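You operate a simulated robot arm through the tools that you are given. There is no shell and no other tool.

You are at the controls of a simulated robot arm. One attempt, no reset.

JOB
Fill the yellow tray with the pink cap, the blue clip and the bag marked LONG.
Fine: one part a cell, the cap in the middle cell, the bag in the cell by the blocks; clips are in the teal drawer, close it again.
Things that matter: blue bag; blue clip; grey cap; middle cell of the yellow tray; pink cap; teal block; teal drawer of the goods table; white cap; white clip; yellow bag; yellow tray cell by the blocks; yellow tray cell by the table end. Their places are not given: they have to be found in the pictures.

The check looks at the end state, three seconds after you hand in, the way a careful person would. Anything else that was tipped, shoved, dropped, spilled or broken makes it a failure. A push-on lid holds only when it is set on centred and level and pressed home; a screw cap is set on level and turned clockwise until tight.

ROBOT AND FRAMES
A 7-joint arm with a three-finger gripper, fixed in place. Base frame: the origin is on the floor under the middle of its stand, x ahead of it, y to its left, z up; the work surface is at about z = 80. Units: cm, degrees, N and s.
It reaches about 134.2 cm from its shoulder. Its first joint turns from -166.0 to 166.0 degrees. Payload 2.69 kg.
The tool frame sits at the grasp point between the pads (the TCP): z along the fingers, y along the line on which they close. The tips reach 3 cm beyond it. The gripper opens to 12.8 cm; its body begins 11.7 cm behind the TCP.
Orientation is that of the tool frame in the base frame, as a unit quaternion [x, y, z, w]. With the fingers straight down and closing along the base's y, the tool's x points along the base's -x, its y along +y and its z along -z.

CONTROLS
- The arm moves only by the tool arm_command. Its argument "motion" is one flat list of numbers, 7 for each row, row after row: the turn, a rotation vector about the tool's x, y, z in degrees, then the shift along the tool's x, y, z in cm, then the gripper command, from -1 (shut) to 1 (fully open), values between in proportion. In form: [ax, ay, az, dx, dy, dz, gripper, ax, ay, az, dx, dy, dz, gripper, ...]. A call has 1 to 20 rows; each row is the pose to reach, as a shift and turn from the pose commanded when the call began, along the tool's axes at that moment. A row lasts 0.2 s, in which the tool goes at most 5 cm and 8.6 degrees; a call with a longer step from one row to the next is refused whole, and so is a gripper value outside its range. Where a pose cannot be reached the arm comes as near as it can. A force on the tool above 90 N (or 10 N above the force at the start of the call, whichever is more), or a blocked arm, ends the call early, and 0.2 s more pass. Each finger travels about 12.7 cm/s and halts on what it meets, pressing with about 31 N; the grip force reading is that of the motor and also rises with nothing between the fingers. The clock runs only during rows and for 0.2 s after the last one: add rows that repeat a pose to give the fingers time. It gives the time, the measured TCP pose, the force on the tool (base axes), the opening and the grip force at its end, in the units of the frame above (readings bear some noise), with the torque about the TCP (base axes, N m) and any sound that the robot's microphone picked up, and new pictures: "pictures" is both (left out), scene, wrist or none.
- Cameras (640 x 400 px; columns grow to the right, rows downward): "scene" is fixed at [4.75, -50.57, 155.24]; the picture's right is [0.86, -0.50, 0.00], its down [-0.34, -0.59, -0.73] and it looks along [0.37, 0.63, -0.68] (base axes); focal length 328 px, centre (320, 200). "wrist" rides on the gripper at [5.8, 5.4, -13.1] in the tool frame; the picture's right is [-0.68, 0.74, 0.00], its down [-0.62, -0.57, -0.55] and it looks along [-0.40, -0.37, 0.84] (tool axes); focal length 234 px, centre (320, 200).
- lift_body(by): moves the trunk up (or, below 0, down) by that many cm; the arm rides with it, the base frame stays. It gives what a move gives, with no picture.
- measure_at(camera, pixels): for up to 12 pixels [column, row] of the newest picture of that camera ("zoom" is the newest enlarged one), the place [x, y, z] in the base frame of the surface seen there, good to about 0.3 cm, but the place of the scene camera against the robot may be out by one fixed shift of up to 1.8 cm in any direction. It takes no simulated time.
- close_up(camera, box): a new picture of the part [left, top, right, bottom] of that camera's present view, enlarged. It takes no simulated time.
- job_done(): hands the job in; it is judged then, once.

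Unless the task says otherwise, let go and move clear before handing in.

The tools are called after "Call:" as a command line: name --argument value ..., lists and objects as JSON in quotes. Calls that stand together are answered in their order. arm_command: Moves the arm, as the interface text tells. Its arguments: {"type":"object","properties":{"motion":{"type":"array"},"pictures":{"type":"string","enum":["both","scene","wrist","none"]}},"required":["motion"]} The other tools are called the same way: lift_body (by) moves the trunk up or down; measure_at (camera, pixels) gives the place of the surface under pixels of a picture; close_up (camera, box) takes an enlarged picture of a part of a camera's view; job_done () hands the job in.

At the start:

```text
time_s: 0.0
tcp_pos: [66.08, 22.45, 110.89]
ee_rot: [0.0, 1.0, 0.0, 0.0]
ft_force: [0.3, 0.7, 0.3]
ft_torque: [-0.01, 0.01, -0.02]
width: 12.8
gripper_force: 0.0
trunk travel left (down, up): [-15.0, 20.0]
```

scene: 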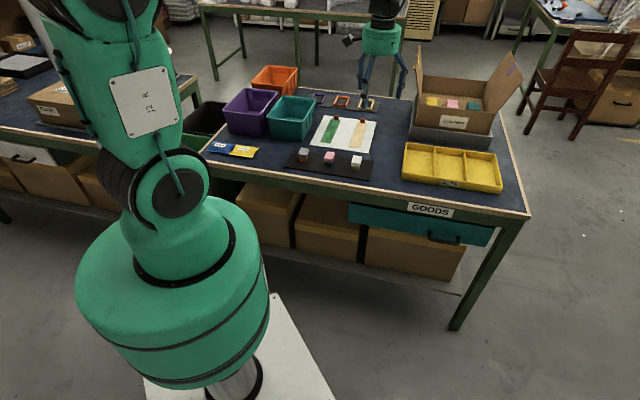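
wrist: 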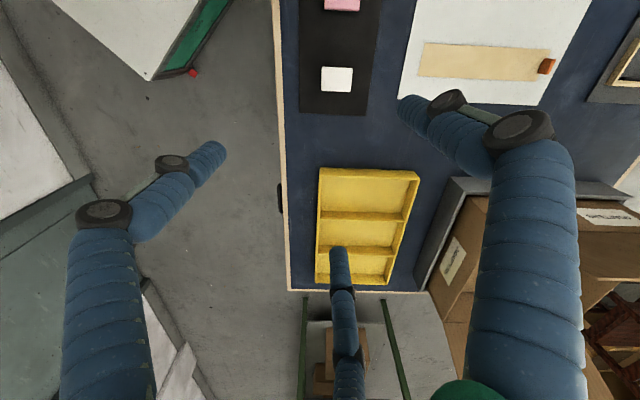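

The scene shows the goods table with the yellow tray around (452,167), three caps on a black strip (303–356,157), bags at (220,147) and (243,151), and the teal drawer below at (420,222). I will enlarge these areas first.

Call:
close_up --camera "scene" --box '[190, 120, 290, 180]'

Call:
close_up --camera "scene" --box '[280, 80, 540, 240]'

Call:
measure_at --camera "scene" --pixels '[[220, 147], [243, 151], [304, 153], [330, 157], [356, 161], [420, 162], [452, 167], [484, 173], [450, 238], [365, 215], [488, 235], [430, 209]]'

```text
6.40 times, centred on (240, 150) of scene
```

zoom: 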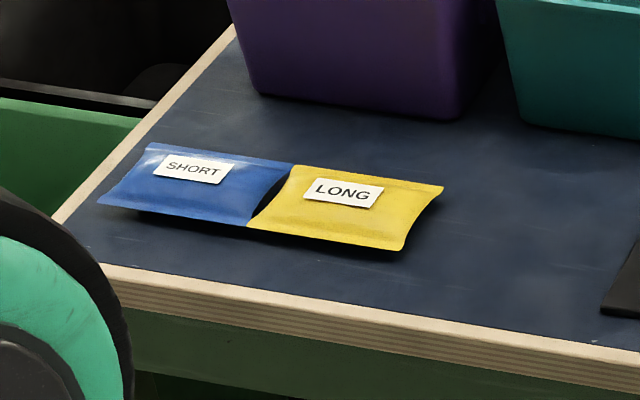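

```text
2.46 times, centred on (410, 160) of scene
```

zoom: 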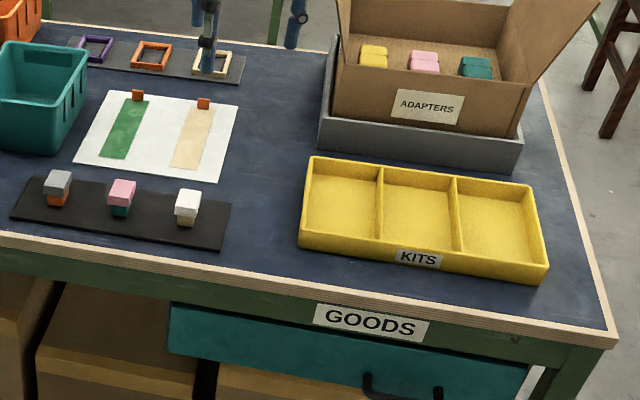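

```text
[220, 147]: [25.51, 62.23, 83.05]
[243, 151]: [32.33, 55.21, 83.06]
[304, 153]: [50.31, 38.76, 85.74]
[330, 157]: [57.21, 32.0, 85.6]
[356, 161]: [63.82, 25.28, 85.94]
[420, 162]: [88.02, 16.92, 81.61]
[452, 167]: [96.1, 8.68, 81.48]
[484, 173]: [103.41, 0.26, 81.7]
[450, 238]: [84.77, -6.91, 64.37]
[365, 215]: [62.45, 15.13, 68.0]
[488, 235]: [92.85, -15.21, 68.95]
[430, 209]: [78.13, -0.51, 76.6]
```

The LONG bag is the yellow one (zoom 1), the pink cap sits on the teal block at (330,157), and the drawer handle is near (443,238). I will look closer at the caps, handle, tray and the wrist view.

Call:
close_up --camera "scene" --box '[285, 140, 385, 185]'

Call:
close_up --camera "scene" --box '[340, 190, 510, 290]'

Call:
close_up --camera "wrist" --box '[260, 0, 460, 300]'

Call:
close_up --camera "scene" --box '[395, 70, 535, 200]'

```text
6.40 times, centred on (335, 162) of scene
```

zoom: 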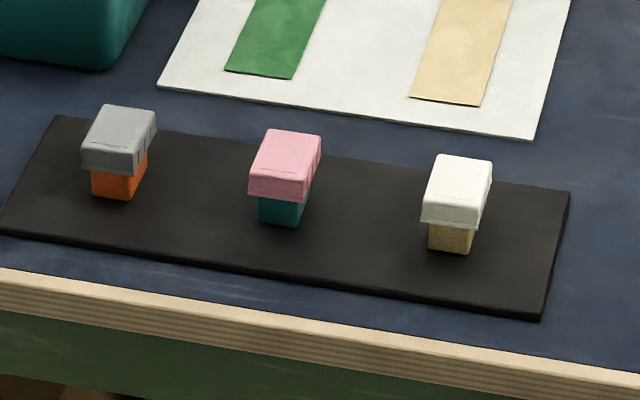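

```text
3.76 times, centred on (425, 240) of scene
```

zoom: 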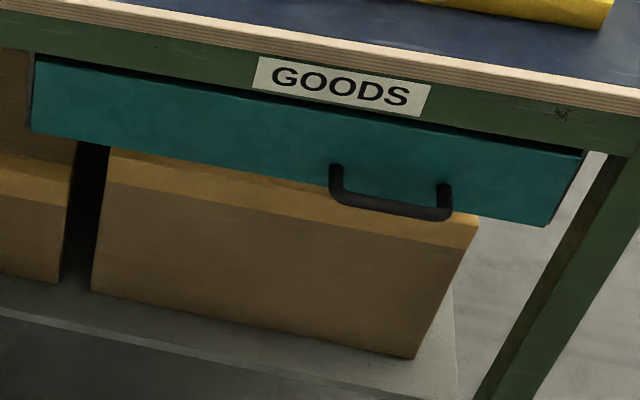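

```text
1.33 times, centred on (360, 150) of wrist
```

zoom: 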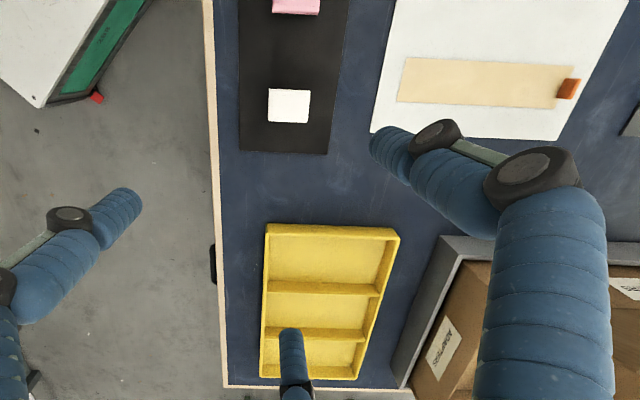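

```text
3.08 times, centred on (465, 135) of scene
```

zoom: 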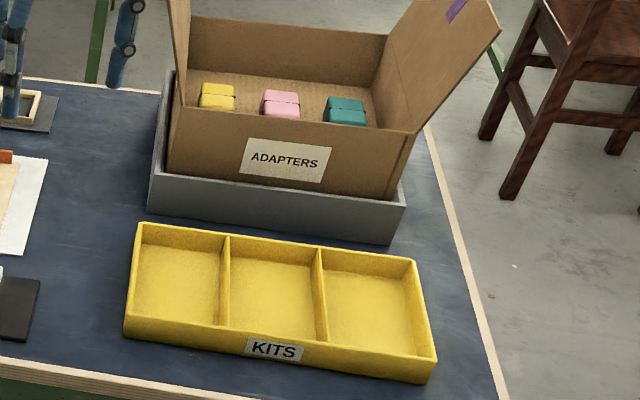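

The caps sit over small blocks on the black strip, and the bags lie at the far left table end. I will measure wrist and scene points on the same features to find the scene camera's shift.

Call:
measure_at --camera "wrist" --pixels '[[337, 79], [320, 169], [419, 172], [316, 281], [390, 283], [365, 190], [365, 232], [375, 262], [548, 67], [290, 289], [280, 198], [341, 3]]'

Call:
close_up --camera "scene" --box '[285, 140, 385, 185]'

Call:
measure_at --camera "zoom" --pixels '[[285, 162], [265, 135], [315, 138], [300, 198], [250, 190], [280, 215], [460, 190], [440, 156], [490, 162], [470, 225], [423, 215], [350, 270]]'

```text
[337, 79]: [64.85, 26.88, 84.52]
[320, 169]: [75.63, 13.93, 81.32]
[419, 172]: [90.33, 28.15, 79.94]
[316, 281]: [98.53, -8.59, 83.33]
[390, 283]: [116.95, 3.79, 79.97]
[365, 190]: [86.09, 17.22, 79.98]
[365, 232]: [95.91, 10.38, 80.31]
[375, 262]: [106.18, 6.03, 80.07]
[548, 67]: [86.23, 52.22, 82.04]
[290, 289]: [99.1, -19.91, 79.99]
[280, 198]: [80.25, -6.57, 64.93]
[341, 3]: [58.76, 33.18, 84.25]
```

```text
6.40 times, centred on (335, 162) of scene
```

zoom: 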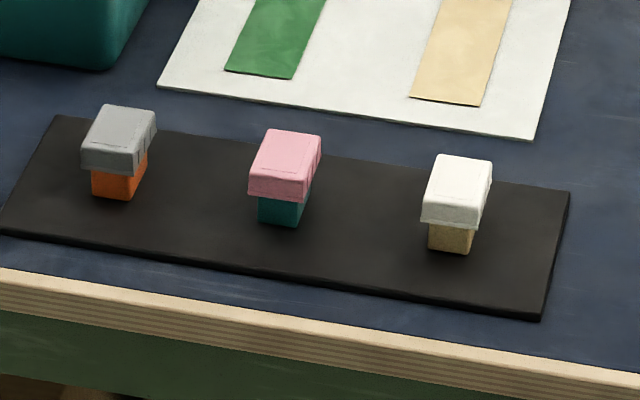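

```text
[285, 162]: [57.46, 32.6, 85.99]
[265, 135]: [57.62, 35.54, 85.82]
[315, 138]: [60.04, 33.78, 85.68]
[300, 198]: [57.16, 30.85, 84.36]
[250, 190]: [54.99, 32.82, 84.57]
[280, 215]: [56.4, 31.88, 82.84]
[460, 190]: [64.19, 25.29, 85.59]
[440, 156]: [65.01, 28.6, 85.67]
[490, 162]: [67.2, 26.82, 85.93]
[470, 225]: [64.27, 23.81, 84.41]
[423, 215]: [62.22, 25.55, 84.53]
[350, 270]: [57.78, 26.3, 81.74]
```

The wrist camera gives the table at z≈80 and cap tops at 84.5, so the scene camera reads about 1.2 cm high. I will close the gripper in free air to see how the three fingers close.

Call:
arm_command --motion '[0, 0, 0, 0, 0, 0, 0, 0, 0, 0, 0, 0, 0, 0, 0, 0, 0, 0, 0, 0, 0]' --pictures "wrist"

Call:
arm_command --motion '[0, 0, 0, 0, 0, 0, -1, 0, 0, 0, 0, 0, 0, -1, 0, 0, 0, 0, 0, 0, -1, 0, 0, 0, 0, 0, 0, -1]' --pictures "both"

```text
time_s: 0.8
tcp_pos: [66.06, 22.41, 110.88]
ee_rot: [0.001, 1.0, 0.0, -0.001]
ft_force: [-0.7, 0.5, 1.1]
ft_torque: [0.03, -0.01, 0.01]
width: 6.41
gripper_force: 0.1
trunk travel left (down, up): [-15.0, 20.0]
```

wrist: 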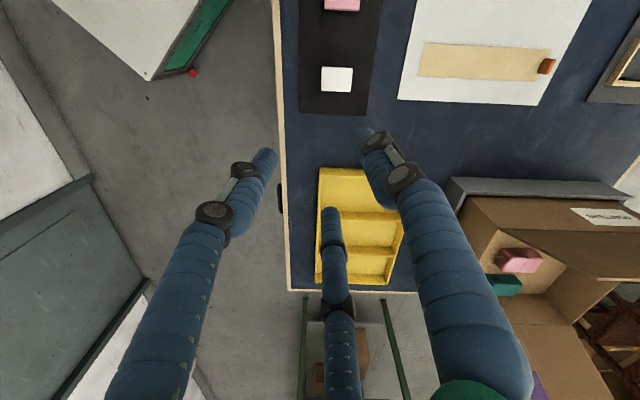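

```text
time_s: 1.8
tcp_pos: [66.07, 22.54, 110.88]
ee_rot: [0.0, 1.0, 0.001, 0.001]
ft_force: [-0.1, -0.4, 1.2]
ft_torque: [-0.03, -0.01, 0.0]
width: 0.2
gripper_force: 31.7
trunk travel left (down, up): [-15.0, 20.0]
```

scene: 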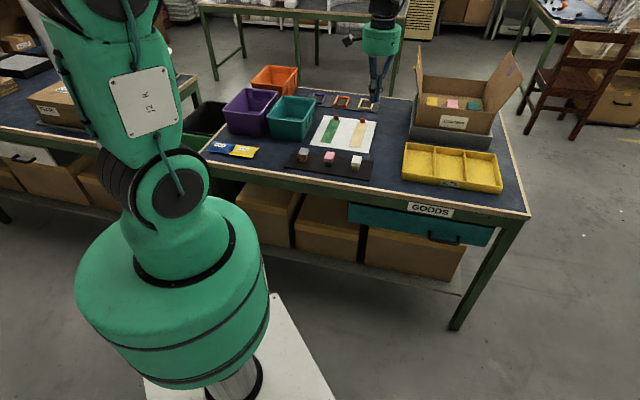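
wrist: 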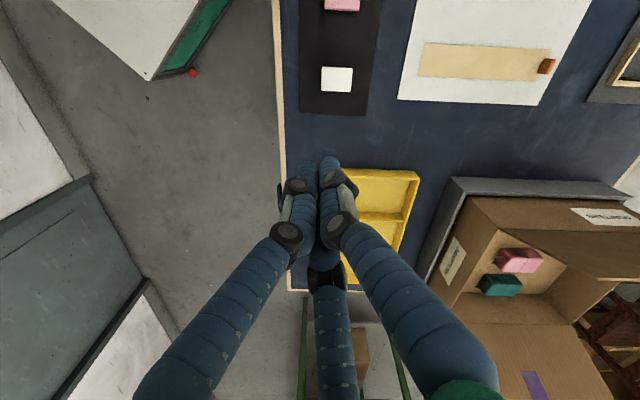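

Fingers close radially like a three-jaw chuck (tips meeting at (319,171) in the wrist view). Next I measure the handle in the scene view and matching points (white cap corners, tray corners) in both cameras to fix the scene shift.

Call:
close_up --camera "scene" --box '[415, 220, 475, 257]'

Call:
measure_at --camera "scene" --pixels '[[430, 237], [434, 240], [440, 242], [447, 243], [453, 244], [458, 241], [443, 234], [525, 214], [208, 148], [360, 213], [494, 233], [406, 145]]'

Call:
measure_at --camera "wrist" --pixels '[[323, 69], [350, 69], [350, 90], [323, 90], [276, 20], [283, 150], [288, 270], [420, 290], [370, 50], [404, 95], [425, 45], [548, 50]]'

```text
10.67 times, centred on (445, 238) of scene
```

zoom: 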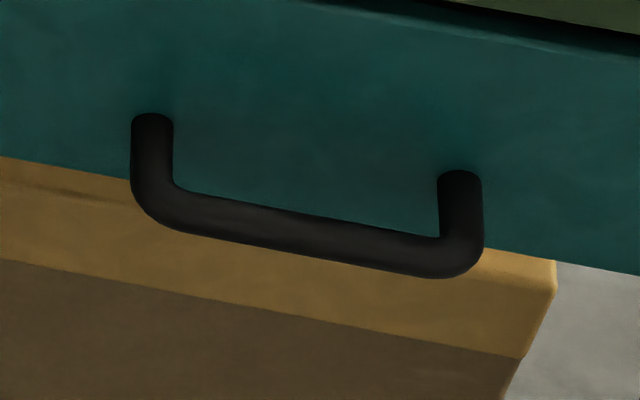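

```text
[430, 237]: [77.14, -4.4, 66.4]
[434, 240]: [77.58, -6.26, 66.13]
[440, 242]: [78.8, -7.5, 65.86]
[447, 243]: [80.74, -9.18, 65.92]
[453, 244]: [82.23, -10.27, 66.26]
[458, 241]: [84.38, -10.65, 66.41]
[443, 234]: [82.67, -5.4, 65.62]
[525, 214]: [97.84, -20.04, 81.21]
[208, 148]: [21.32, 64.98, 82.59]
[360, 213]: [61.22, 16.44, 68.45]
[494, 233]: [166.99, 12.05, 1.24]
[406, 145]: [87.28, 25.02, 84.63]
```

```text
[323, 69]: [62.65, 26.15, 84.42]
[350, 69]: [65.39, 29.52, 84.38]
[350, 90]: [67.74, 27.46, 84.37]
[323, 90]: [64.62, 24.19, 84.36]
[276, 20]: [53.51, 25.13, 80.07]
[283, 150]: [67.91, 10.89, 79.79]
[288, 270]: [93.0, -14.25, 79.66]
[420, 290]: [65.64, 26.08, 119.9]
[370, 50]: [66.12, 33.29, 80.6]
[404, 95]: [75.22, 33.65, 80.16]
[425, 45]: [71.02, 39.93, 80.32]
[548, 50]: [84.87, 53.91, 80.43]
```

The table runs at 45° (front edge x+y≈78.8), and the handle bar centre is near e1≈62.5, e2≈52 (about (81,-7.4,64.3)), with a clear gap of roughly 3 cm to the drawer face. I'll turn the gripper horizontal, facing the drawer, in free air in front of the table.

Call:
arm_command --motion '[-6.06, -2.51, 2.51, -0.14, -2.57, 0.21, -0.22, -12.13, -5.03, 5.03, -0.29, -5.14, 0.43, -0.22, -18.19, -7.54, 7.54, -0.43, -7.71, 0.64, -0.22, -24.26, -10.06, 10.06, -0.57, -10.29, 0.86, -0.22, -30.32, -12.57, 12.57, -0.71, -12.86, 1.07, -0.22, -36.39, -15.09, 15.09, -0.86, -15.43, 1.29, -0.22, -42.45, -17.6, 17.6, -1.0, -18.0, 1.5, -0.22, -48.51, -20.11, 20.11, -1.14, -20.57, 1.71, -0.22, -54.58, -22.63, 22.63, -1.29, -23.14, 1.93, -0.22, -60.64, -25.14, 25.14, -1.43, -25.71, 2.14, -0.22, -66.71, -27.66, 27.66, -1.57, -28.29, 2.36, -0.22, -72.77, -30.17, 30.17, -1.71, -30.86, 2.57, -0.22, -78.84, -32.69, 32.69, -1.86, -33.43, 2.79, -0.22, -84.9, -35.2, 35.2, -2.0, -36.0, 3.0, -0.22, -84.9, -35.2, 35.2, -2.0, -36.0, 3.0, -0.22]' --pictures "both"

```text
time_s: 5.0
tcp_pos: [68.1, -13.57, 107.78]
ee_rot: [0.271, 0.653, 0.654, 0.272]
ft_force: [-0.9, -0.2, -0.1]
ft_torque: [0.03, 0.0, 0.06]
width: 5.0
gripper_force: 0.2
trunk travel left (down, up): [-15.0, 20.0]
```

scene: 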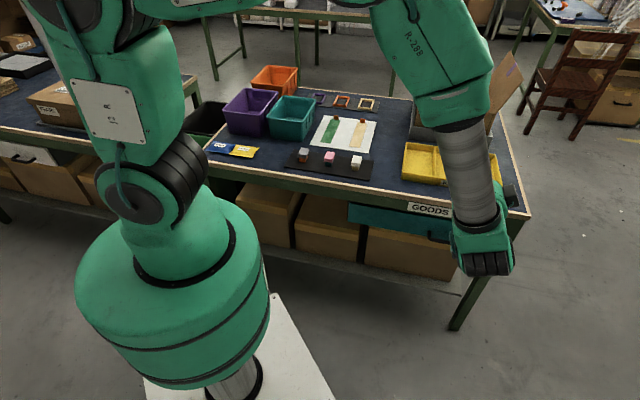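
wrist: 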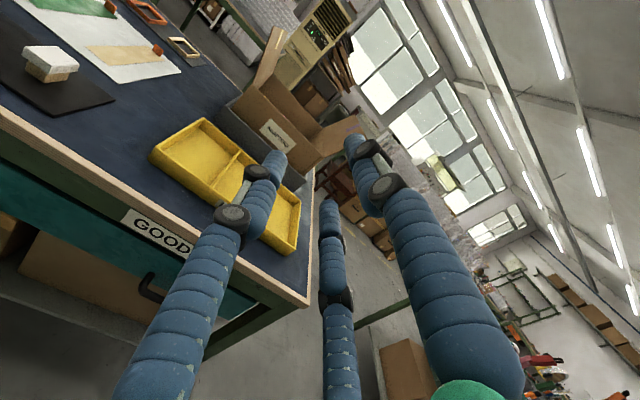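

The gripper is now horizontal, facing the drawer at (68,-13.6,107.8), and the handle shows at (150,290) in the wrist view. I'll shift right along the table and descend in front of it.

Call:
arm_command --motion '[0, 0, 0, -0.5, -3, 0, -0.22, 0, 0, 0, -1, -6, 0, -0.22, 0, 0, 0, -1.5, -9, 0, -0.22, 0, 0, 0, -2, -12, 0, -0.22, 0, 0, 0, -2.5, -15, 0, -0.22, 0, 0, 0, -3, -18, 0, -0.22, 0, 0, 0, -3.5, -21, 0, -0.22, 0, 0, 0, -4, -24, 0, -0.22, 0, 0, 0, -4.5, -27, 0, -0.22, 0, 0, 0, -4.75, -30, 0, -0.22, 0, 0, 0, -4.75, -33, 0, -0.22, 0, 0, 0, -4.75, -33, 0, -0.22]' --pictures "both"

```text
time_s: 7.6
tcp_pos: [71.58, -16.77, 75.12]
ee_rot: [0.271, 0.654, 0.652, 0.271]
ft_force: [-0.4, -0.5, -0.6]
ft_torque: [0.0, 0.01, 0.02]
width: 5.01
gripper_force: 0.0
trunk travel left (down, up): [-15.0, 20.0]
```

scene: 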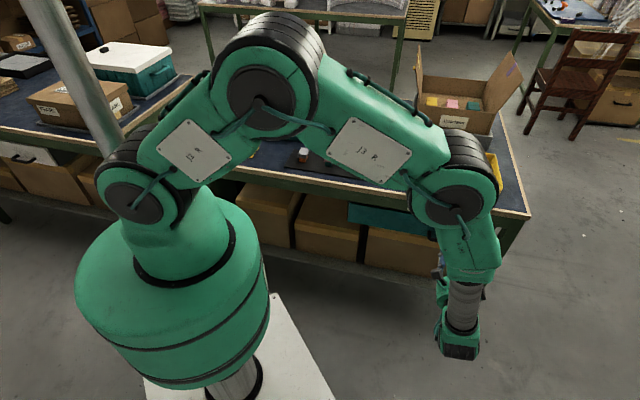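
wrist: 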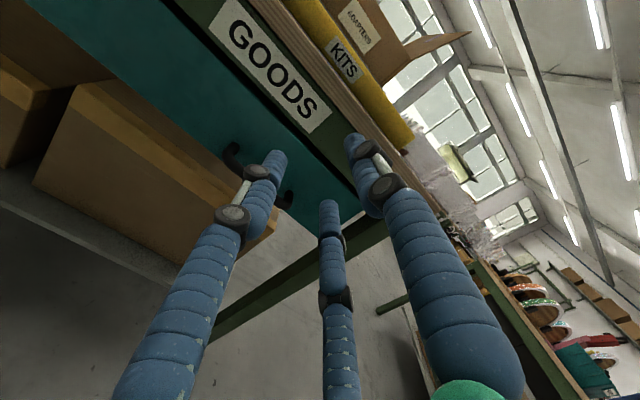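

I'm at (71.6,-16.8,75.1), and the handle ends show at (232,158) and (287,200) in the wrist view. I'll zoom in and measure them with the wrist camera.

Call:
close_up --camera "wrist" --box '[190, 120, 350, 220]'

Call:
measure_at --camera "wrist" --pixels '[[232, 146], [228, 153], [231, 163], [238, 170], [287, 200], [285, 205], [280, 205], [288, 195], [250, 145], [300, 170], [200, 110], [320, 190]]'

```text
4.00 times, centred on (270, 170) of wrist
```

zoom: 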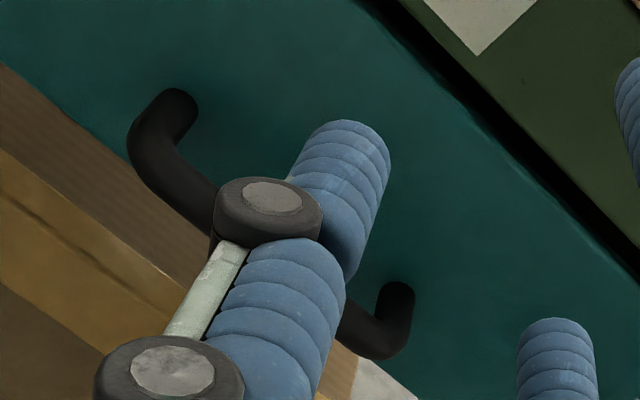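

```text
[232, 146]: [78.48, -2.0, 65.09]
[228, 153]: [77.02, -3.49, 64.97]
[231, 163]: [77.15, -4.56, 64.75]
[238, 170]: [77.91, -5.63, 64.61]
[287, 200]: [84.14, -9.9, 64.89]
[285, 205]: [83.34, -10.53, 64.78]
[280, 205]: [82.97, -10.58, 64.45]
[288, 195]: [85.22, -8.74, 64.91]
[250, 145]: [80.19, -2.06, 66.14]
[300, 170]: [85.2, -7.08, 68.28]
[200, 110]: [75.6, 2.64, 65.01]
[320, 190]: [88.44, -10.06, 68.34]
```

From the wrist points, the bar centre is e1≈62.1, e2≈51.6, z≈64.4 and the drawer face is e2≈55.25. I'll go down to z≈63.9 and creep in to just before the bar, then look.

Call:
arm_command --motion '[0, 0, 0, 0.1, -3, 0, -0.22, 0, 0, 0, 0.2, -6, 0, -0.22, 0, 0, 0, 0.37, -9, 0, -0.22, 0, 0, 0, 0.37, -11.2, 0, -0.22, 0, 0, 0, 0.37, -11.2, 2, -0.22, 0, 0, 0, 0.37, -11.2, 4, -0.22, 0, 0, 0, 0.37, -11.2, 6, -0.22, 0, 0, 0, 0.37, -11.2, 7.7, -0.22, 0, 0, 0, 0.37, -11.2, 7.7, -0.22]' --pictures "both"

Call:
close_up --camera "wrist" --box '[190, 80, 390, 205]'

```text
time_s: 9.6
tcp_pos: [76.49, -11.29, 63.69]
ee_rot: [0.271, 0.653, 0.654, 0.271]
ft_force: [0.2, 0.2, -0.6]
ft_torque: [0.0, 0.02, 0.01]
width: 5.0
gripper_force: 0.1
trunk travel left (down, up): [-15.0, 20.0]
```

scene: 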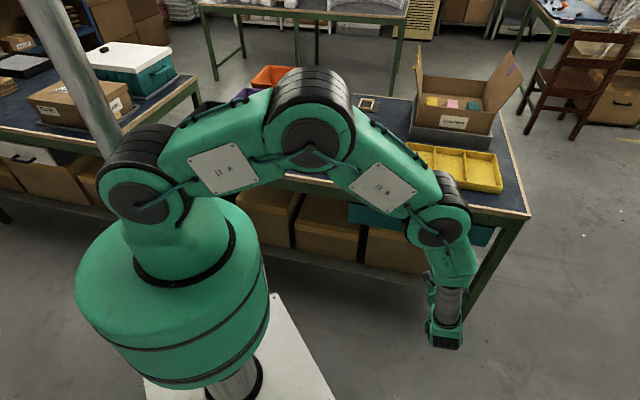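
wrist: 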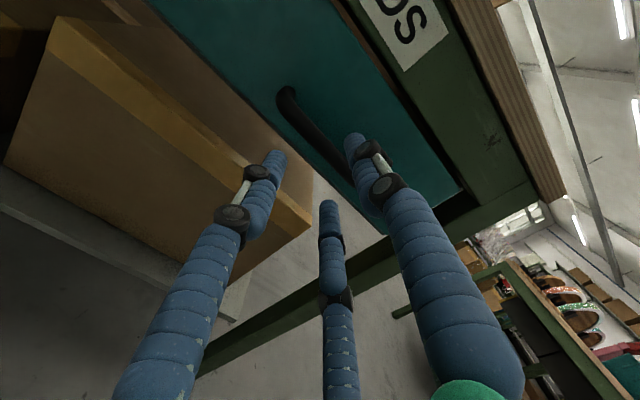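

```text
3.20 times, centred on (290, 142) of wrist
```

zoom: 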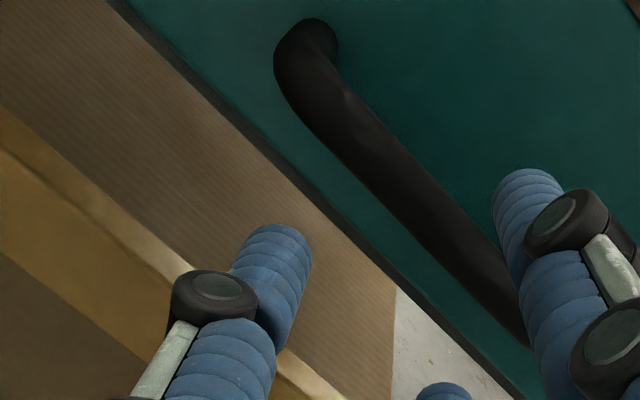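

The bar is seen from (285,95) to (350,180) in the wrist view, between the upper finger and the two lower ones. I'll measure points on the bar and fingertips to verify the height alignment.

Call:
measure_at --camera "zoom" --pixels '[[305, 90], [340, 90], [350, 130], [400, 180], [430, 190], [380, 200], [470, 280], [450, 240], [525, 180], [280, 230], [445, 390], [450, 130]]'

```text
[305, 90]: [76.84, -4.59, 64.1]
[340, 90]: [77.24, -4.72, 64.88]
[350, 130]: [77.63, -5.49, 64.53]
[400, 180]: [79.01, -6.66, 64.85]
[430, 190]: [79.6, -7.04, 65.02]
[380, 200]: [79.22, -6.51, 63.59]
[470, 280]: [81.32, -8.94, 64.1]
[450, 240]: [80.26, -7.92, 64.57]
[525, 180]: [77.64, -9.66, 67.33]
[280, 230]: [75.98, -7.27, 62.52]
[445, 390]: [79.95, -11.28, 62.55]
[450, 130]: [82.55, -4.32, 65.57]
```

The bar spans z≈63.7–65.1, with the lower fingers at 62.6 and the upper finger at 66.2, so it sits centred in the opening. I'll advance 5 cm and close on the bar.

Call:
arm_command --motion '[0, 0, 0, 0, 0.15, 1.5, -0.22, 0, 0, 0, 0, 0.15, 3, -0.22, 0, 0, 0, 0, 0.15, 4.2, -0.22, 0, 0, 0, 0, 0.15, 5.1, -0.22, 0, 0, 0, 0, 0.15, 5.1, -0.22, 0, 0, 0, 0, 0.15, 5.1, -0.22]' --pictures "wrist"

```text
time_s: 11.0
tcp_pos: [80.23, -7.43, 63.84]
ee_rot: [0.271, 0.653, 0.653, 0.271]
ft_force: [0.1, 0.8, 0.2]
ft_torque: [0.02, 0.03, -0.01]
width: 5.0
gripper_force: 0.0
trunk travel left (down, up): [-15.0, 20.0]
```

wrist: 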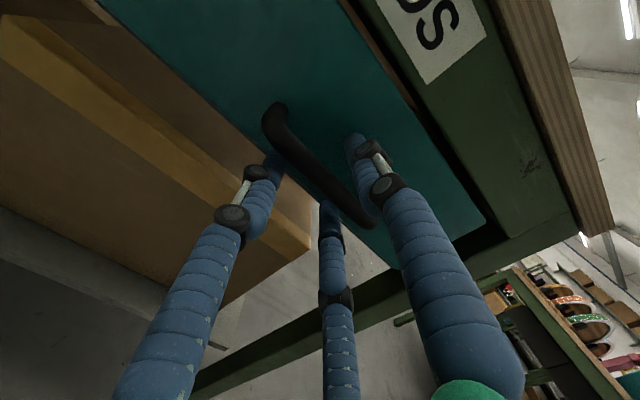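

The fingers straddle the bar with no contact force. Now I close on it.

Call:
arm_command --motion '[0, 0, 0, 0, 0, 0, -0.5, 0, 0, 0, 0, 0, 0, -0.8, 0, 0, 0, 0, 0, 0, -1, 0, 0, 0, 0, 0, 0, -1]' --pictures "wrist"

```text
time_s: 12.0
tcp_pos: [80.07, -7.41, 64.02]
ee_rot: [0.27, 0.653, 0.654, 0.271]
ft_force: [-0.2, 4.6, 13.1]
ft_torque: [0.1, 0.01, 0.24]
width: 2.19
gripper_force: 45.3
trunk travel left (down, up): [-15.0, 20.0]
```

wrist: 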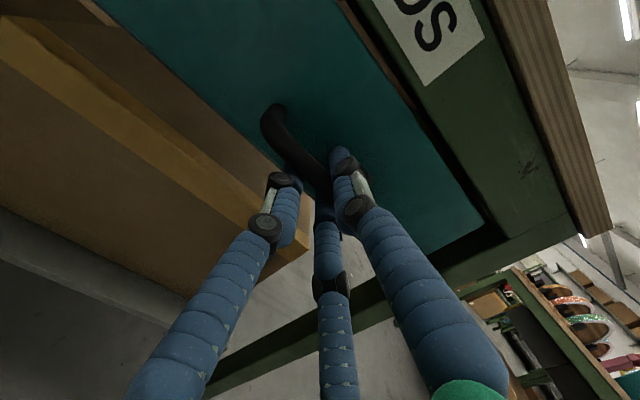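

The bar is gripped (opening 2.19, force 45). I'll pull the drawer straight out along the tool's -z.

Call:
arm_command --motion '[0, 0, 0, 0, 0, -0.7, -1, 0, 0, 0, 0, 0, -1.7, -1, 0, 0, 0, 0, 0, -2.9, -1, 0, 0, 0, 0, 0, -4.1, -1, 0, 0, 0, 0, 0, -5.3, -1, 0, 0, 0, 0, 0, -6.5, -1, 0, 0, 0, 0, 0, -7.7, -1, 0, 0, 0, 0, 0, -8.9, -1, 0, 0, 0, 0, 0, -10, -1, 0, 0, 0, 0, 0, -10, -1]' --pictures "both"

```text
time_s: 14.2
tcp_pos: [73.02, -14.68, 64.01]
ee_rot: [0.271, 0.653, 0.653, 0.271]
ft_force: [-16.4, 13.7, 24.3]
ft_torque: [0.04, -0.13, -0.01]
width: 2.16
gripper_force: 44.8
trunk travel left (down, up): [-15.0, 20.0]
```

scene: 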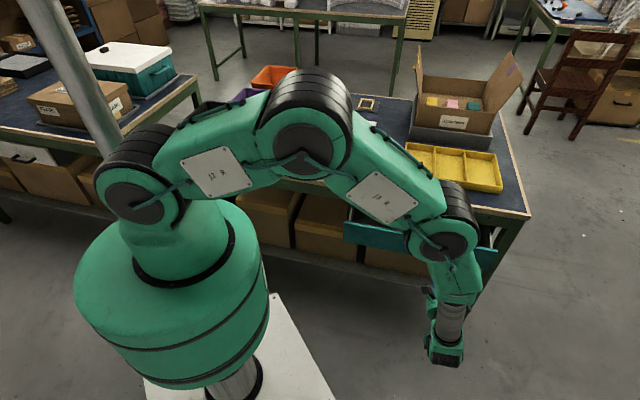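
wrist: 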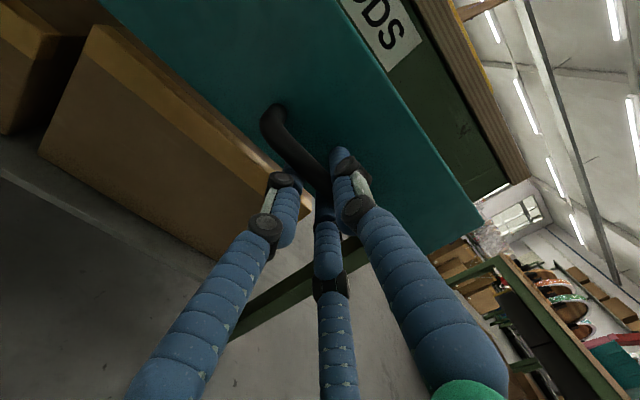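

The drawer follows (about 10 cm out). I'll continue pulling another 10 cm.

Call:
arm_command --motion '[0, 0, 0, 0, 0, -1, -1, 0, 0, 0, 0, 0, -2.2, -1, 0, 0, 0, 0, 0, -3.4, -1, 0, 0, 0, 0, 0, -4.6, -1, 0, 0, 0, 0, 0, -5.8, -1, 0, 0, 0, 0, 0, -7, -1, 0, 0, 0, 0, 0, -8.2, -1, 0, 0, 0, 0, 0, -9.4, -1, 0, 0, 0, 0, 0, -10.4, -1, 0, 0, 0, 0, 0, -10.4, -1]' --pictures "both"

```text
time_s: 16.4
tcp_pos: [65.6, -21.96, 64.0]
ee_rot: [0.271, 0.652, 0.653, 0.272]
ft_force: [-12.7, 11.7, 35.7]
ft_torque: [0.16, -0.08, -0.05]
width: 2.18
gripper_force: 45.0
trunk travel left (down, up): [-15.0, 20.0]
```

scene: 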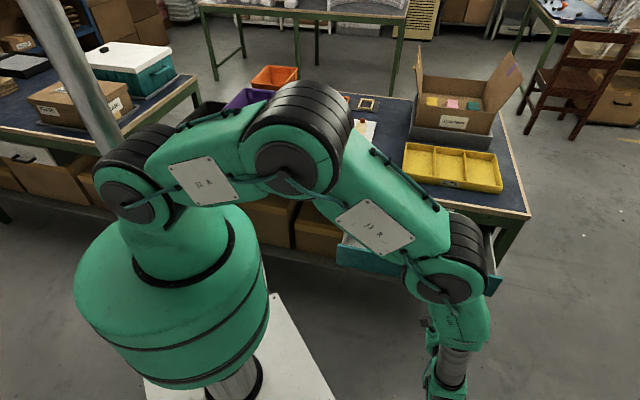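
wrist: 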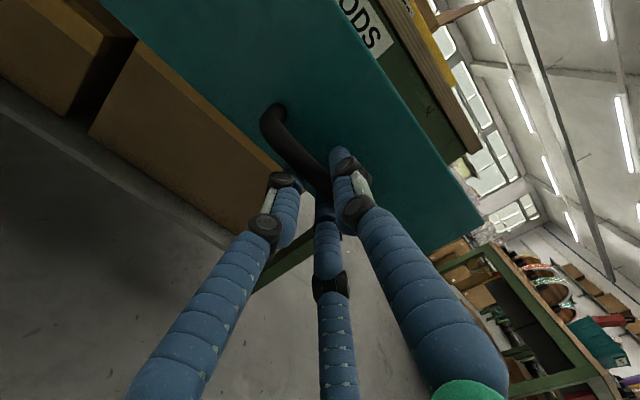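

The drawer is now about 20 cm out (face at e2≈34.7). I'll release the bar, back off along the tool's -z, and rise to look in.

Call:
arm_command --motion '[0, 0, 0, 0, 0, 0, -0.6, 0, 0, 0, 0, 0, 0, -0.22, 0, 0, 0, 0, 0, 0, -0.22, 0, 0, 0, 0, 0, -1.5, -0.22, 0, 0, 0, 0, 0, -3.5, -0.22, 0, 0, 0, 0, 0, -6, -0.22, 0, 0, 0, 0, 0, -8, -0.22, 0, 0, 0, 0, 0, -8, -0.22]' --pictures "wrist"

```text
time_s: 18.2
tcp_pos: [60.07, -27.42, 63.88]
ee_rot: [0.271, 0.654, 0.653, 0.27]
ft_force: [-0.5, -0.6, -0.7]
ft_torque: [-0.03, -0.01, -0.01]
width: 5.0
gripper_force: 0.0
trunk travel left (down, up): [-15.0, 20.0]
```

wrist: 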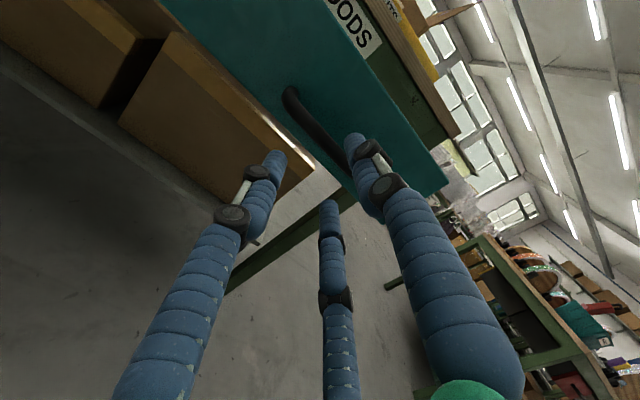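

Released and clear at (60,-27.4,63.9). I'll rise to z≈99, turn the fingers down aligned with the table, and move over the open drawer to look in.

Call:
arm_command --motion '[0, 0, 0, 0, 4, 0, -0.22, 0, 0, 0, 0, 8, 0, -0.22, 0, 0, 0, 0, 12, 0, -0.22, 0, 0, 0, 0, 16, 0, -0.22, 0, 0, 0, 0, 20, 0, -0.22, 0, 0, 0, 0, 24, 0, -0.22, 0, 0, 0, 0, 28, 0, -0.22, 0, 0, 0, 0, 32, 0, -0.22, 8.2, 0, 0, 1, 35, 2, -0.22, 16.4, 0, 0, 2, 35, 4, -0.22, 24.6, 0, 0, 3, 35, 6, -0.22, 32.8, 0, 0, 4, 35, 8, -0.22, 41, 0, 0, 5, 35, 10, -0.22, 49.2, 0, 0, 6, 35, 12, -0.22, 57.4, 0, 0, 7, 35, 14, -0.22, 65.6, 0, 0, 8, 35, 16, -0.22, 73.8, 0, 0, 9, 35, 18, -0.22, 82, 0, 0, 10, 35, 20, -0.22, 90, 0, 0, 10, 35, 22, -0.22, 90, 0, 0, 10, 35, 22, -0.22]' --pictures "both"

```text
time_s: 22.4
tcp_pos: [68.72, -5.14, 99.02]
ee_rot: [0.383, 0.924, -0.001, -0.001]
ft_force: [1.0, -0.2, -1.0]
ft_torque: [-0.04, 0.06, -0.03]
width: 4.99
gripper_force: 0.1
trunk travel left (down, up): [-15.0, 20.0]
```

scene: 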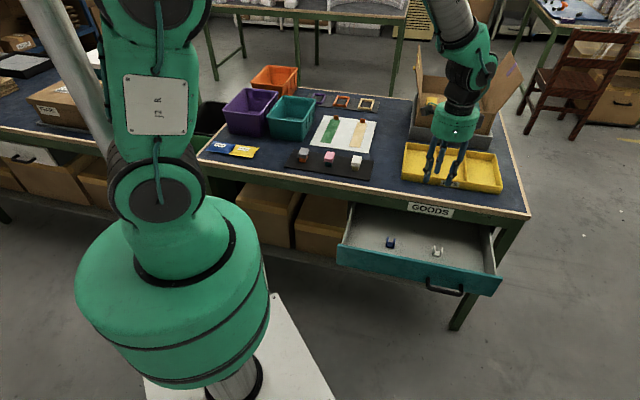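
wrist: 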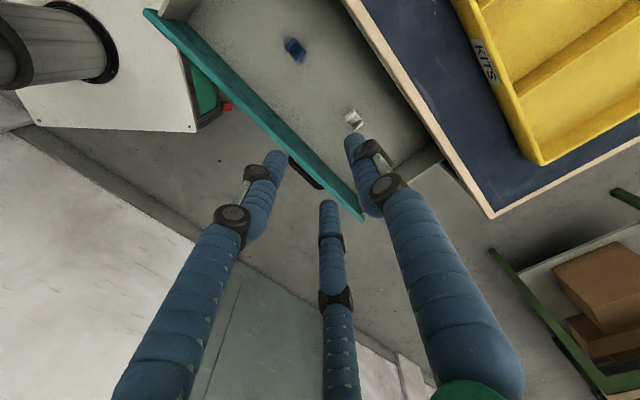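

The open drawer shows a blue clip at scene (390,242) and a white clip at (437,250). I'll zoom in and measure both with the two cameras.

Call:
close_up --camera "scene" --box '[370, 225, 460, 275]'

Call:
close_up --camera "wrist" --box '[260, 20, 380, 130]'

Call:
measure_at --camera "wrist" --pixels '[[294, 49], [290, 42], [300, 46], [297, 57], [289, 55], [352, 118], [270, 70], [330, 100], [200, 60], [380, 80], [310, 30], [345, 175]]'

Call:
measure_at --camera "scene" --pixels '[[390, 243], [389, 238], [437, 250], [410, 250], [350, 240], [480, 258], [360, 262], [360, 210], [490, 238], [420, 266], [488, 275], [338, 250]]'

```text
7.11 times, centred on (415, 250) of scene
```

zoom: 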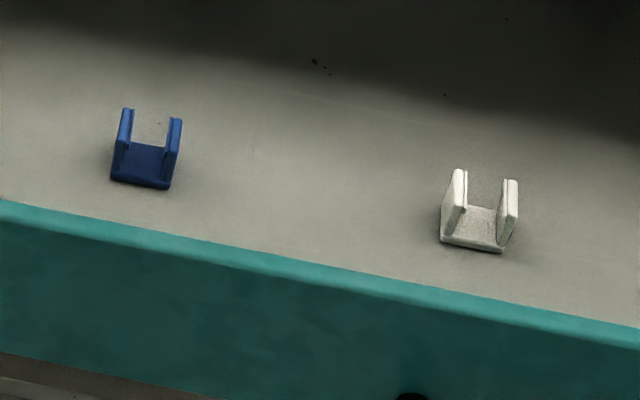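

```text
3.64 times, centred on (320, 75) of wrist
```

zoom: 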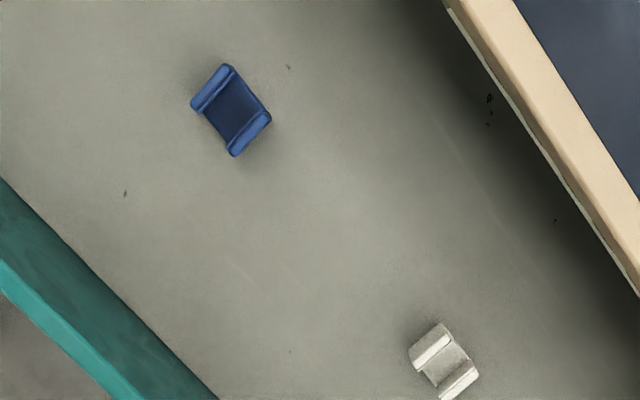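

```text
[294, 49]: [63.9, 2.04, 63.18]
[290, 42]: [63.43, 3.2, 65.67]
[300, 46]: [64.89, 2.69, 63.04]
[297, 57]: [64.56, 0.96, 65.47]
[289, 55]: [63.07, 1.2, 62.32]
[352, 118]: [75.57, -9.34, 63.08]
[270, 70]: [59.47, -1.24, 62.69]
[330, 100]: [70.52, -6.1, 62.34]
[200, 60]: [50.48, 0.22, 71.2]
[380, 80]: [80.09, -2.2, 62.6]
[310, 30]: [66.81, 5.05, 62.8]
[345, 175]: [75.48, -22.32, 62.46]
```

```text
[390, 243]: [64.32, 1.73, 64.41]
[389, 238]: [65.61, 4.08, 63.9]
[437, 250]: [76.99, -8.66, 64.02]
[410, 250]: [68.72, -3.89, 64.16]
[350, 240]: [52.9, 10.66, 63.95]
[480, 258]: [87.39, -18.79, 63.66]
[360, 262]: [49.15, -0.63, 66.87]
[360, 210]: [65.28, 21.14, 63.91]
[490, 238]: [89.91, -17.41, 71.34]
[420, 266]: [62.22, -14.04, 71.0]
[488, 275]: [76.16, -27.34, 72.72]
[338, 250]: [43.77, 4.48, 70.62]
```

The blue clip is U-shaped, lying base-down near (64,2) on the drawer floor (z≈62.6), with wall tops at 65.6. I'll measure its wall ends to get its heading.

Call:
measure_at --camera "zoom" --pixels '[[197, 104], [213, 87], [228, 70], [237, 148], [251, 133], [265, 117], [231, 110], [222, 122], [241, 97], [430, 345], [460, 380], [446, 365]]'

Call:
close_up --camera "wrist" --box '[279, 36, 311, 66]'

Call:
measure_at --camera "wrist" --pixels '[[455, 30], [462, 0], [482, 40], [520, 120], [541, 163], [570, 130], [600, 30], [520, 30], [560, 70], [640, 110], [495, 215], [345, 5]]'

```text
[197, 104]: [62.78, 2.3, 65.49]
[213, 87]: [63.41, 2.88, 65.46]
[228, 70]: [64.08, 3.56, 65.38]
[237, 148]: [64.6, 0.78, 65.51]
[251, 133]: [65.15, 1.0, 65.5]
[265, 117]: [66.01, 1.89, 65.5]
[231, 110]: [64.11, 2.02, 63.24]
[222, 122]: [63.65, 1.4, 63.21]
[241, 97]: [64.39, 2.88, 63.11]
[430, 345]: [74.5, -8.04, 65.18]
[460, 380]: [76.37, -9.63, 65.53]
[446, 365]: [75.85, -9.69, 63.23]
```

```text
13.33 times, centred on (295, 51) of wrist
```

zoom: 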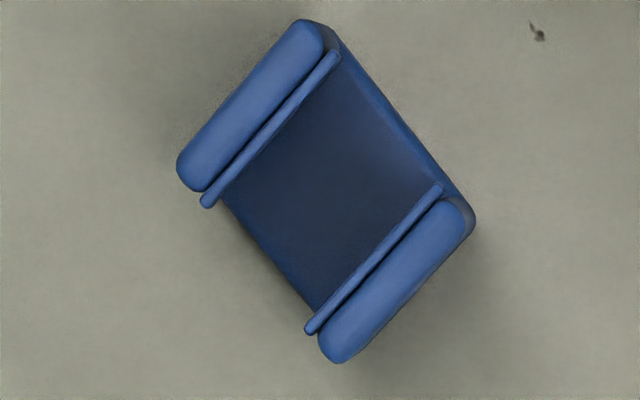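

```text
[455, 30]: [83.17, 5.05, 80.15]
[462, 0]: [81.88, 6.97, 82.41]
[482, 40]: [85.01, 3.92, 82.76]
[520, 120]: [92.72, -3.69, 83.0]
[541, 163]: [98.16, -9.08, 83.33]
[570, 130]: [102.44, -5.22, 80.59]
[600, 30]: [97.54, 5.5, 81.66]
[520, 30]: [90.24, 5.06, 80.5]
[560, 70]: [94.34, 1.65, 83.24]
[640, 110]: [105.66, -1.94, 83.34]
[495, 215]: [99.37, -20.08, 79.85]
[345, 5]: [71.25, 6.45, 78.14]
```

The clip's walls run along the table depth, with centre (64.3,2.1), about 3 cm wide and tops at 65.5. I'll turn the gripper -90° about its axis so it closes along the table's length, and move to 11 cm above the clip.

Call:
arm_command --motion '[0, 0, -8.2, 1.0, 0.3, 1, 0.25, 0, 0, -16.4, 2.0, 0.6, 2, 0.25, 0, 0, -24.6, 3.0, 0.9, 3, 0.25, 0, 0, -32.8, 4.0, 1.2, 4, 0.25, 0, 0, -41, 5.0, 1.5, 5, 0.25, 0, 0, -49.2, 6.0, 1.8, 7, 0.25, 0, 0, -57.4, 7.0, 2.0, 9, 0.25, 0, 0, -65.6, 8.0, 2.01, 11, 0.25, 0, 0, -73.8, 8.21, 2.01, 13, 0.25, 0, 0, -82, 8.21, 2.01, 15, 0.25, 0, 0, -90, 8.21, 2.01, 18, 0.25, 0, 0, -90, 8.21, 2.01, 21, 0.25, 0, 0, -90, 8.21, 2.01, 22, 0.25, 0, 0, -90, 8.21, 2.01, 22, 0.25]' --pictures "both"

```text
time_s: 25.4
tcp_pos: [64.03, 2.48, 76.99]
ee_rot: [-0.383, 0.924, 0.0, 0.0]
ft_force: [0.1, 0.3, 0.6]
ft_torque: [-0.01, 0.03, 0.04]
width: 8.01
gripper_force: 0.0
trunk travel left (down, up): [-15.0, 20.0]
```

scene: 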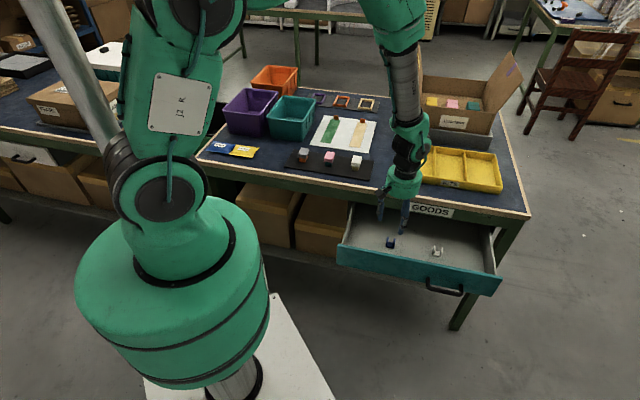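
wrist: 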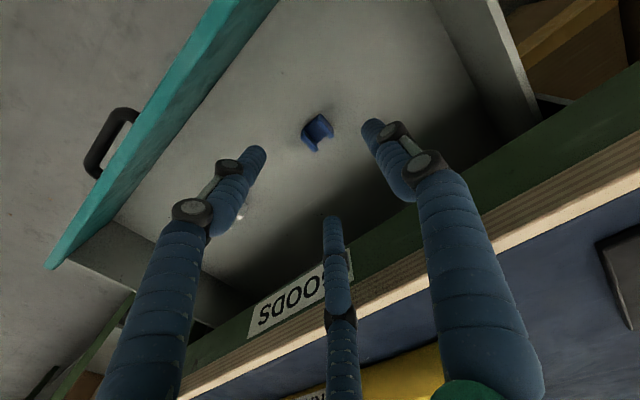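

The clip appears at (318,132), just below the gripper centre. I'll zoom in and measure precisely.

Call:
close_up --camera "wrist" --box '[278, 107, 358, 157]'

```text
8.00 times, centred on (318, 132) of wrist
```

zoom: 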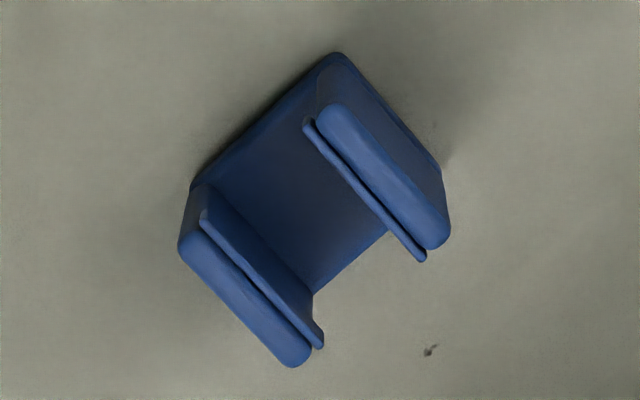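

Call:
measure_at --camera "zoom" --pixels '[[340, 115], [385, 175], [435, 235], [192, 243], [245, 305], [295, 355], [290, 200], [330, 70], [205, 185], [310, 285], [430, 350], [395, 120]]'

```text
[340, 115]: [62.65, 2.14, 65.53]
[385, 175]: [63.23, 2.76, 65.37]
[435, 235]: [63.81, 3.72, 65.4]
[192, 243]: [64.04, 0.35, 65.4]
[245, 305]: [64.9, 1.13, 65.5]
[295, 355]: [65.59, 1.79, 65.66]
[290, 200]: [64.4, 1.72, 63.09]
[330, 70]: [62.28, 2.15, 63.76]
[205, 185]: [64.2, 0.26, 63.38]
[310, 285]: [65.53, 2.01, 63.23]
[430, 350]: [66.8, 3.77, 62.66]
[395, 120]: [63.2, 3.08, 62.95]
```

The clip centre is (64.07,2.04), almost exactly below the TCP. Before descending I'll check how far the rear finger sticks out toward the table edge.

Call:
measure_at --camera "wrist" --pixels '[[342, 390], [340, 320], [345, 350], [335, 260], [332, 222], [330, 390], [355, 390], [300, 310], [230, 330], [520, 240], [400, 300], [255, 160]]'

```text
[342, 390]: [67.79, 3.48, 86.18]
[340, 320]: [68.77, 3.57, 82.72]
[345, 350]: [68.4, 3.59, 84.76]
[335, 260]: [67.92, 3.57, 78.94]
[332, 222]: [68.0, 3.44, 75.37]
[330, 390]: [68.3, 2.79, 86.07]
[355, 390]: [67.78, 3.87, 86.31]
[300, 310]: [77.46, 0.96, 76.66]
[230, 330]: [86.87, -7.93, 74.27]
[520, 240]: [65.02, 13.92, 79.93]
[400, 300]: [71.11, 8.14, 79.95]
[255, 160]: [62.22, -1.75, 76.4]
```

The rear finger's outside reaches about e2≈53, leaving roughly 2 cm to the table edge at 55.5. I'll narrow the opening a bit and descend over the clip.

Call:
arm_command --motion '[0, 0, 0, 0.2, 0, 0, 0, 0, 0, 0, 0.2, 0, 2, 0, 0, 0, 0, 0.2, 0, 4, 0, 0, 0, 0, 0.2, 0, 6, 0, 0, 0, 0, 0.2, 0, 8, 0, 0, 0, 0, 0.2, 0, 9.5, 0, 0, 0, 0, 0.2, 0, 10.6, 0, 0, 0, 0, 0.2, 0, 10.6, 0]' --pictures "both"

Call:
close_up --camera "wrist" --box '[240, 110, 400, 230]'

```text
time_s: 27.2
tcp_pos: [64.09, 2.03, 66.24]
ee_rot: [-0.383, 0.924, 0.0, 0.001]
ft_force: [0.0, 0.7, 0.1]
ft_torque: [0.01, 0.0, -0.02]
width: 6.4
gripper_force: 0.0
trunk travel left (down, up): [-15.0, 20.0]
```

scene: 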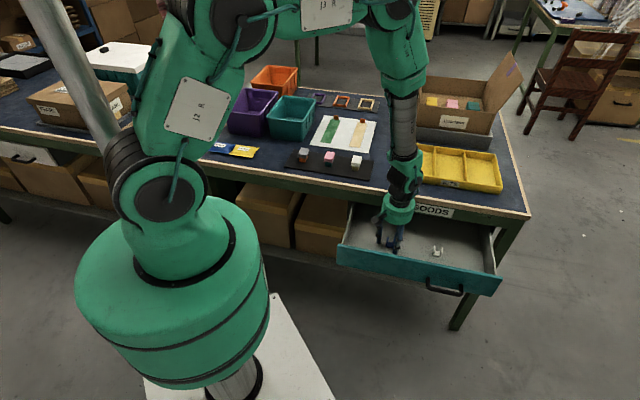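
wrist: 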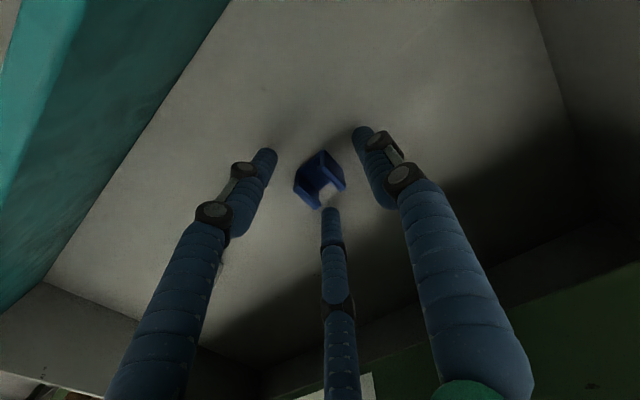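

```text
3.33 times, centred on (320, 170) of wrist
```

zoom: 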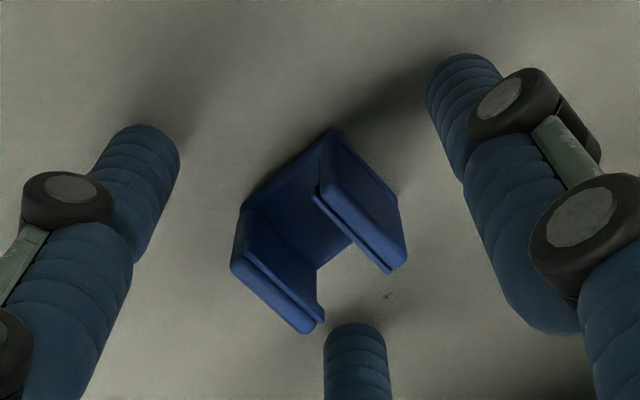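

The clip sits centred between the three fingers, with the tips just above the drawer floor. I'll close on it.

Call:
arm_command --motion '[0, 0, 0, 0, 0, 0, -0.3, 0, 0, 0, 0, 0, 0, -0.5, 0, 0, 0, 0, 0, 0, -0.7, 0, 0, 0, 0, 0, 0, -0.9, 0, 0, 0, 0, 0, 0, -0.9]' --pictures "wrist"

Call:
close_up --camera "wrist" --box '[240, 110, 400, 230]'

```text
time_s: 28.4
tcp_pos: [63.96, 2.15, 66.29]
ee_rot: [-0.383, 0.924, 0.0, 0.0]
ft_force: [-1.0, 0.6, 0.4]
ft_torque: [-0.01, -0.01, -0.01]
width: 0.74
gripper_force: 8.1
trunk travel left (down, up): [-15.0, 20.0]
```

wrist: 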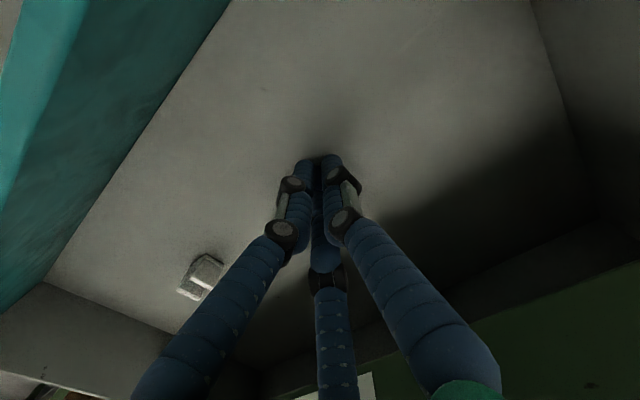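

```text
3.33 times, centred on (320, 170) of wrist
```

zoom: 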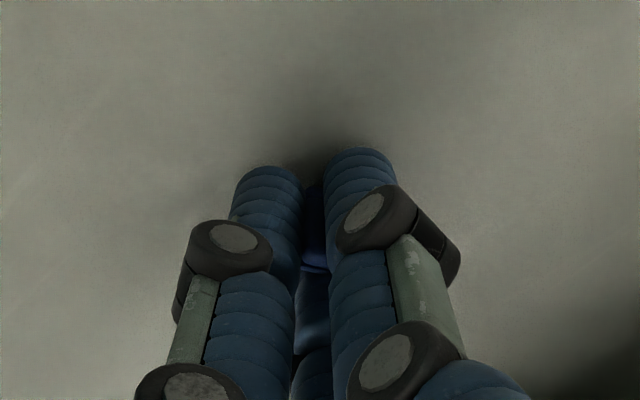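

The opening went down to 0.74, narrower than the clip's expected 3 cm, so the clip may have shifted or turned. I'll look with the scene camera and wrist zoom.

Call:
close_up --camera "scene" --box '[360, 215, 420, 255]'

Call:
close_up --camera "wrist" --box '[290, 140, 350, 200]'

```text
10.00 times, centred on (390, 235) of scene
```

zoom: 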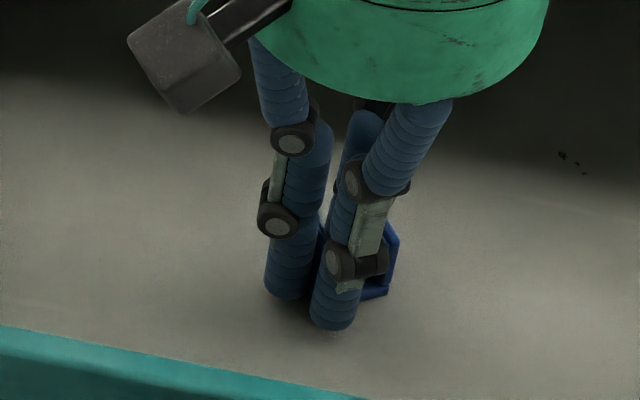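

```text
6.67 times, centred on (320, 170) of wrist
```

zoom: 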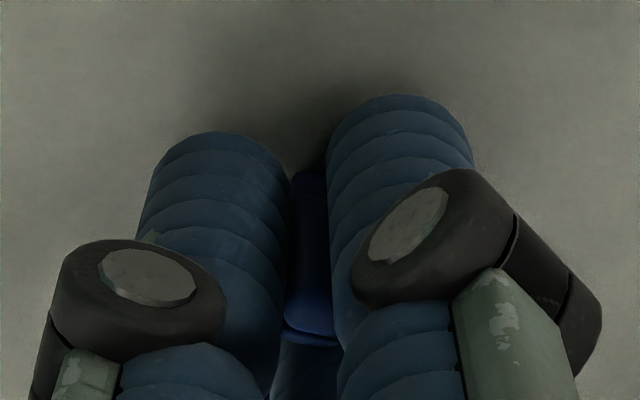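

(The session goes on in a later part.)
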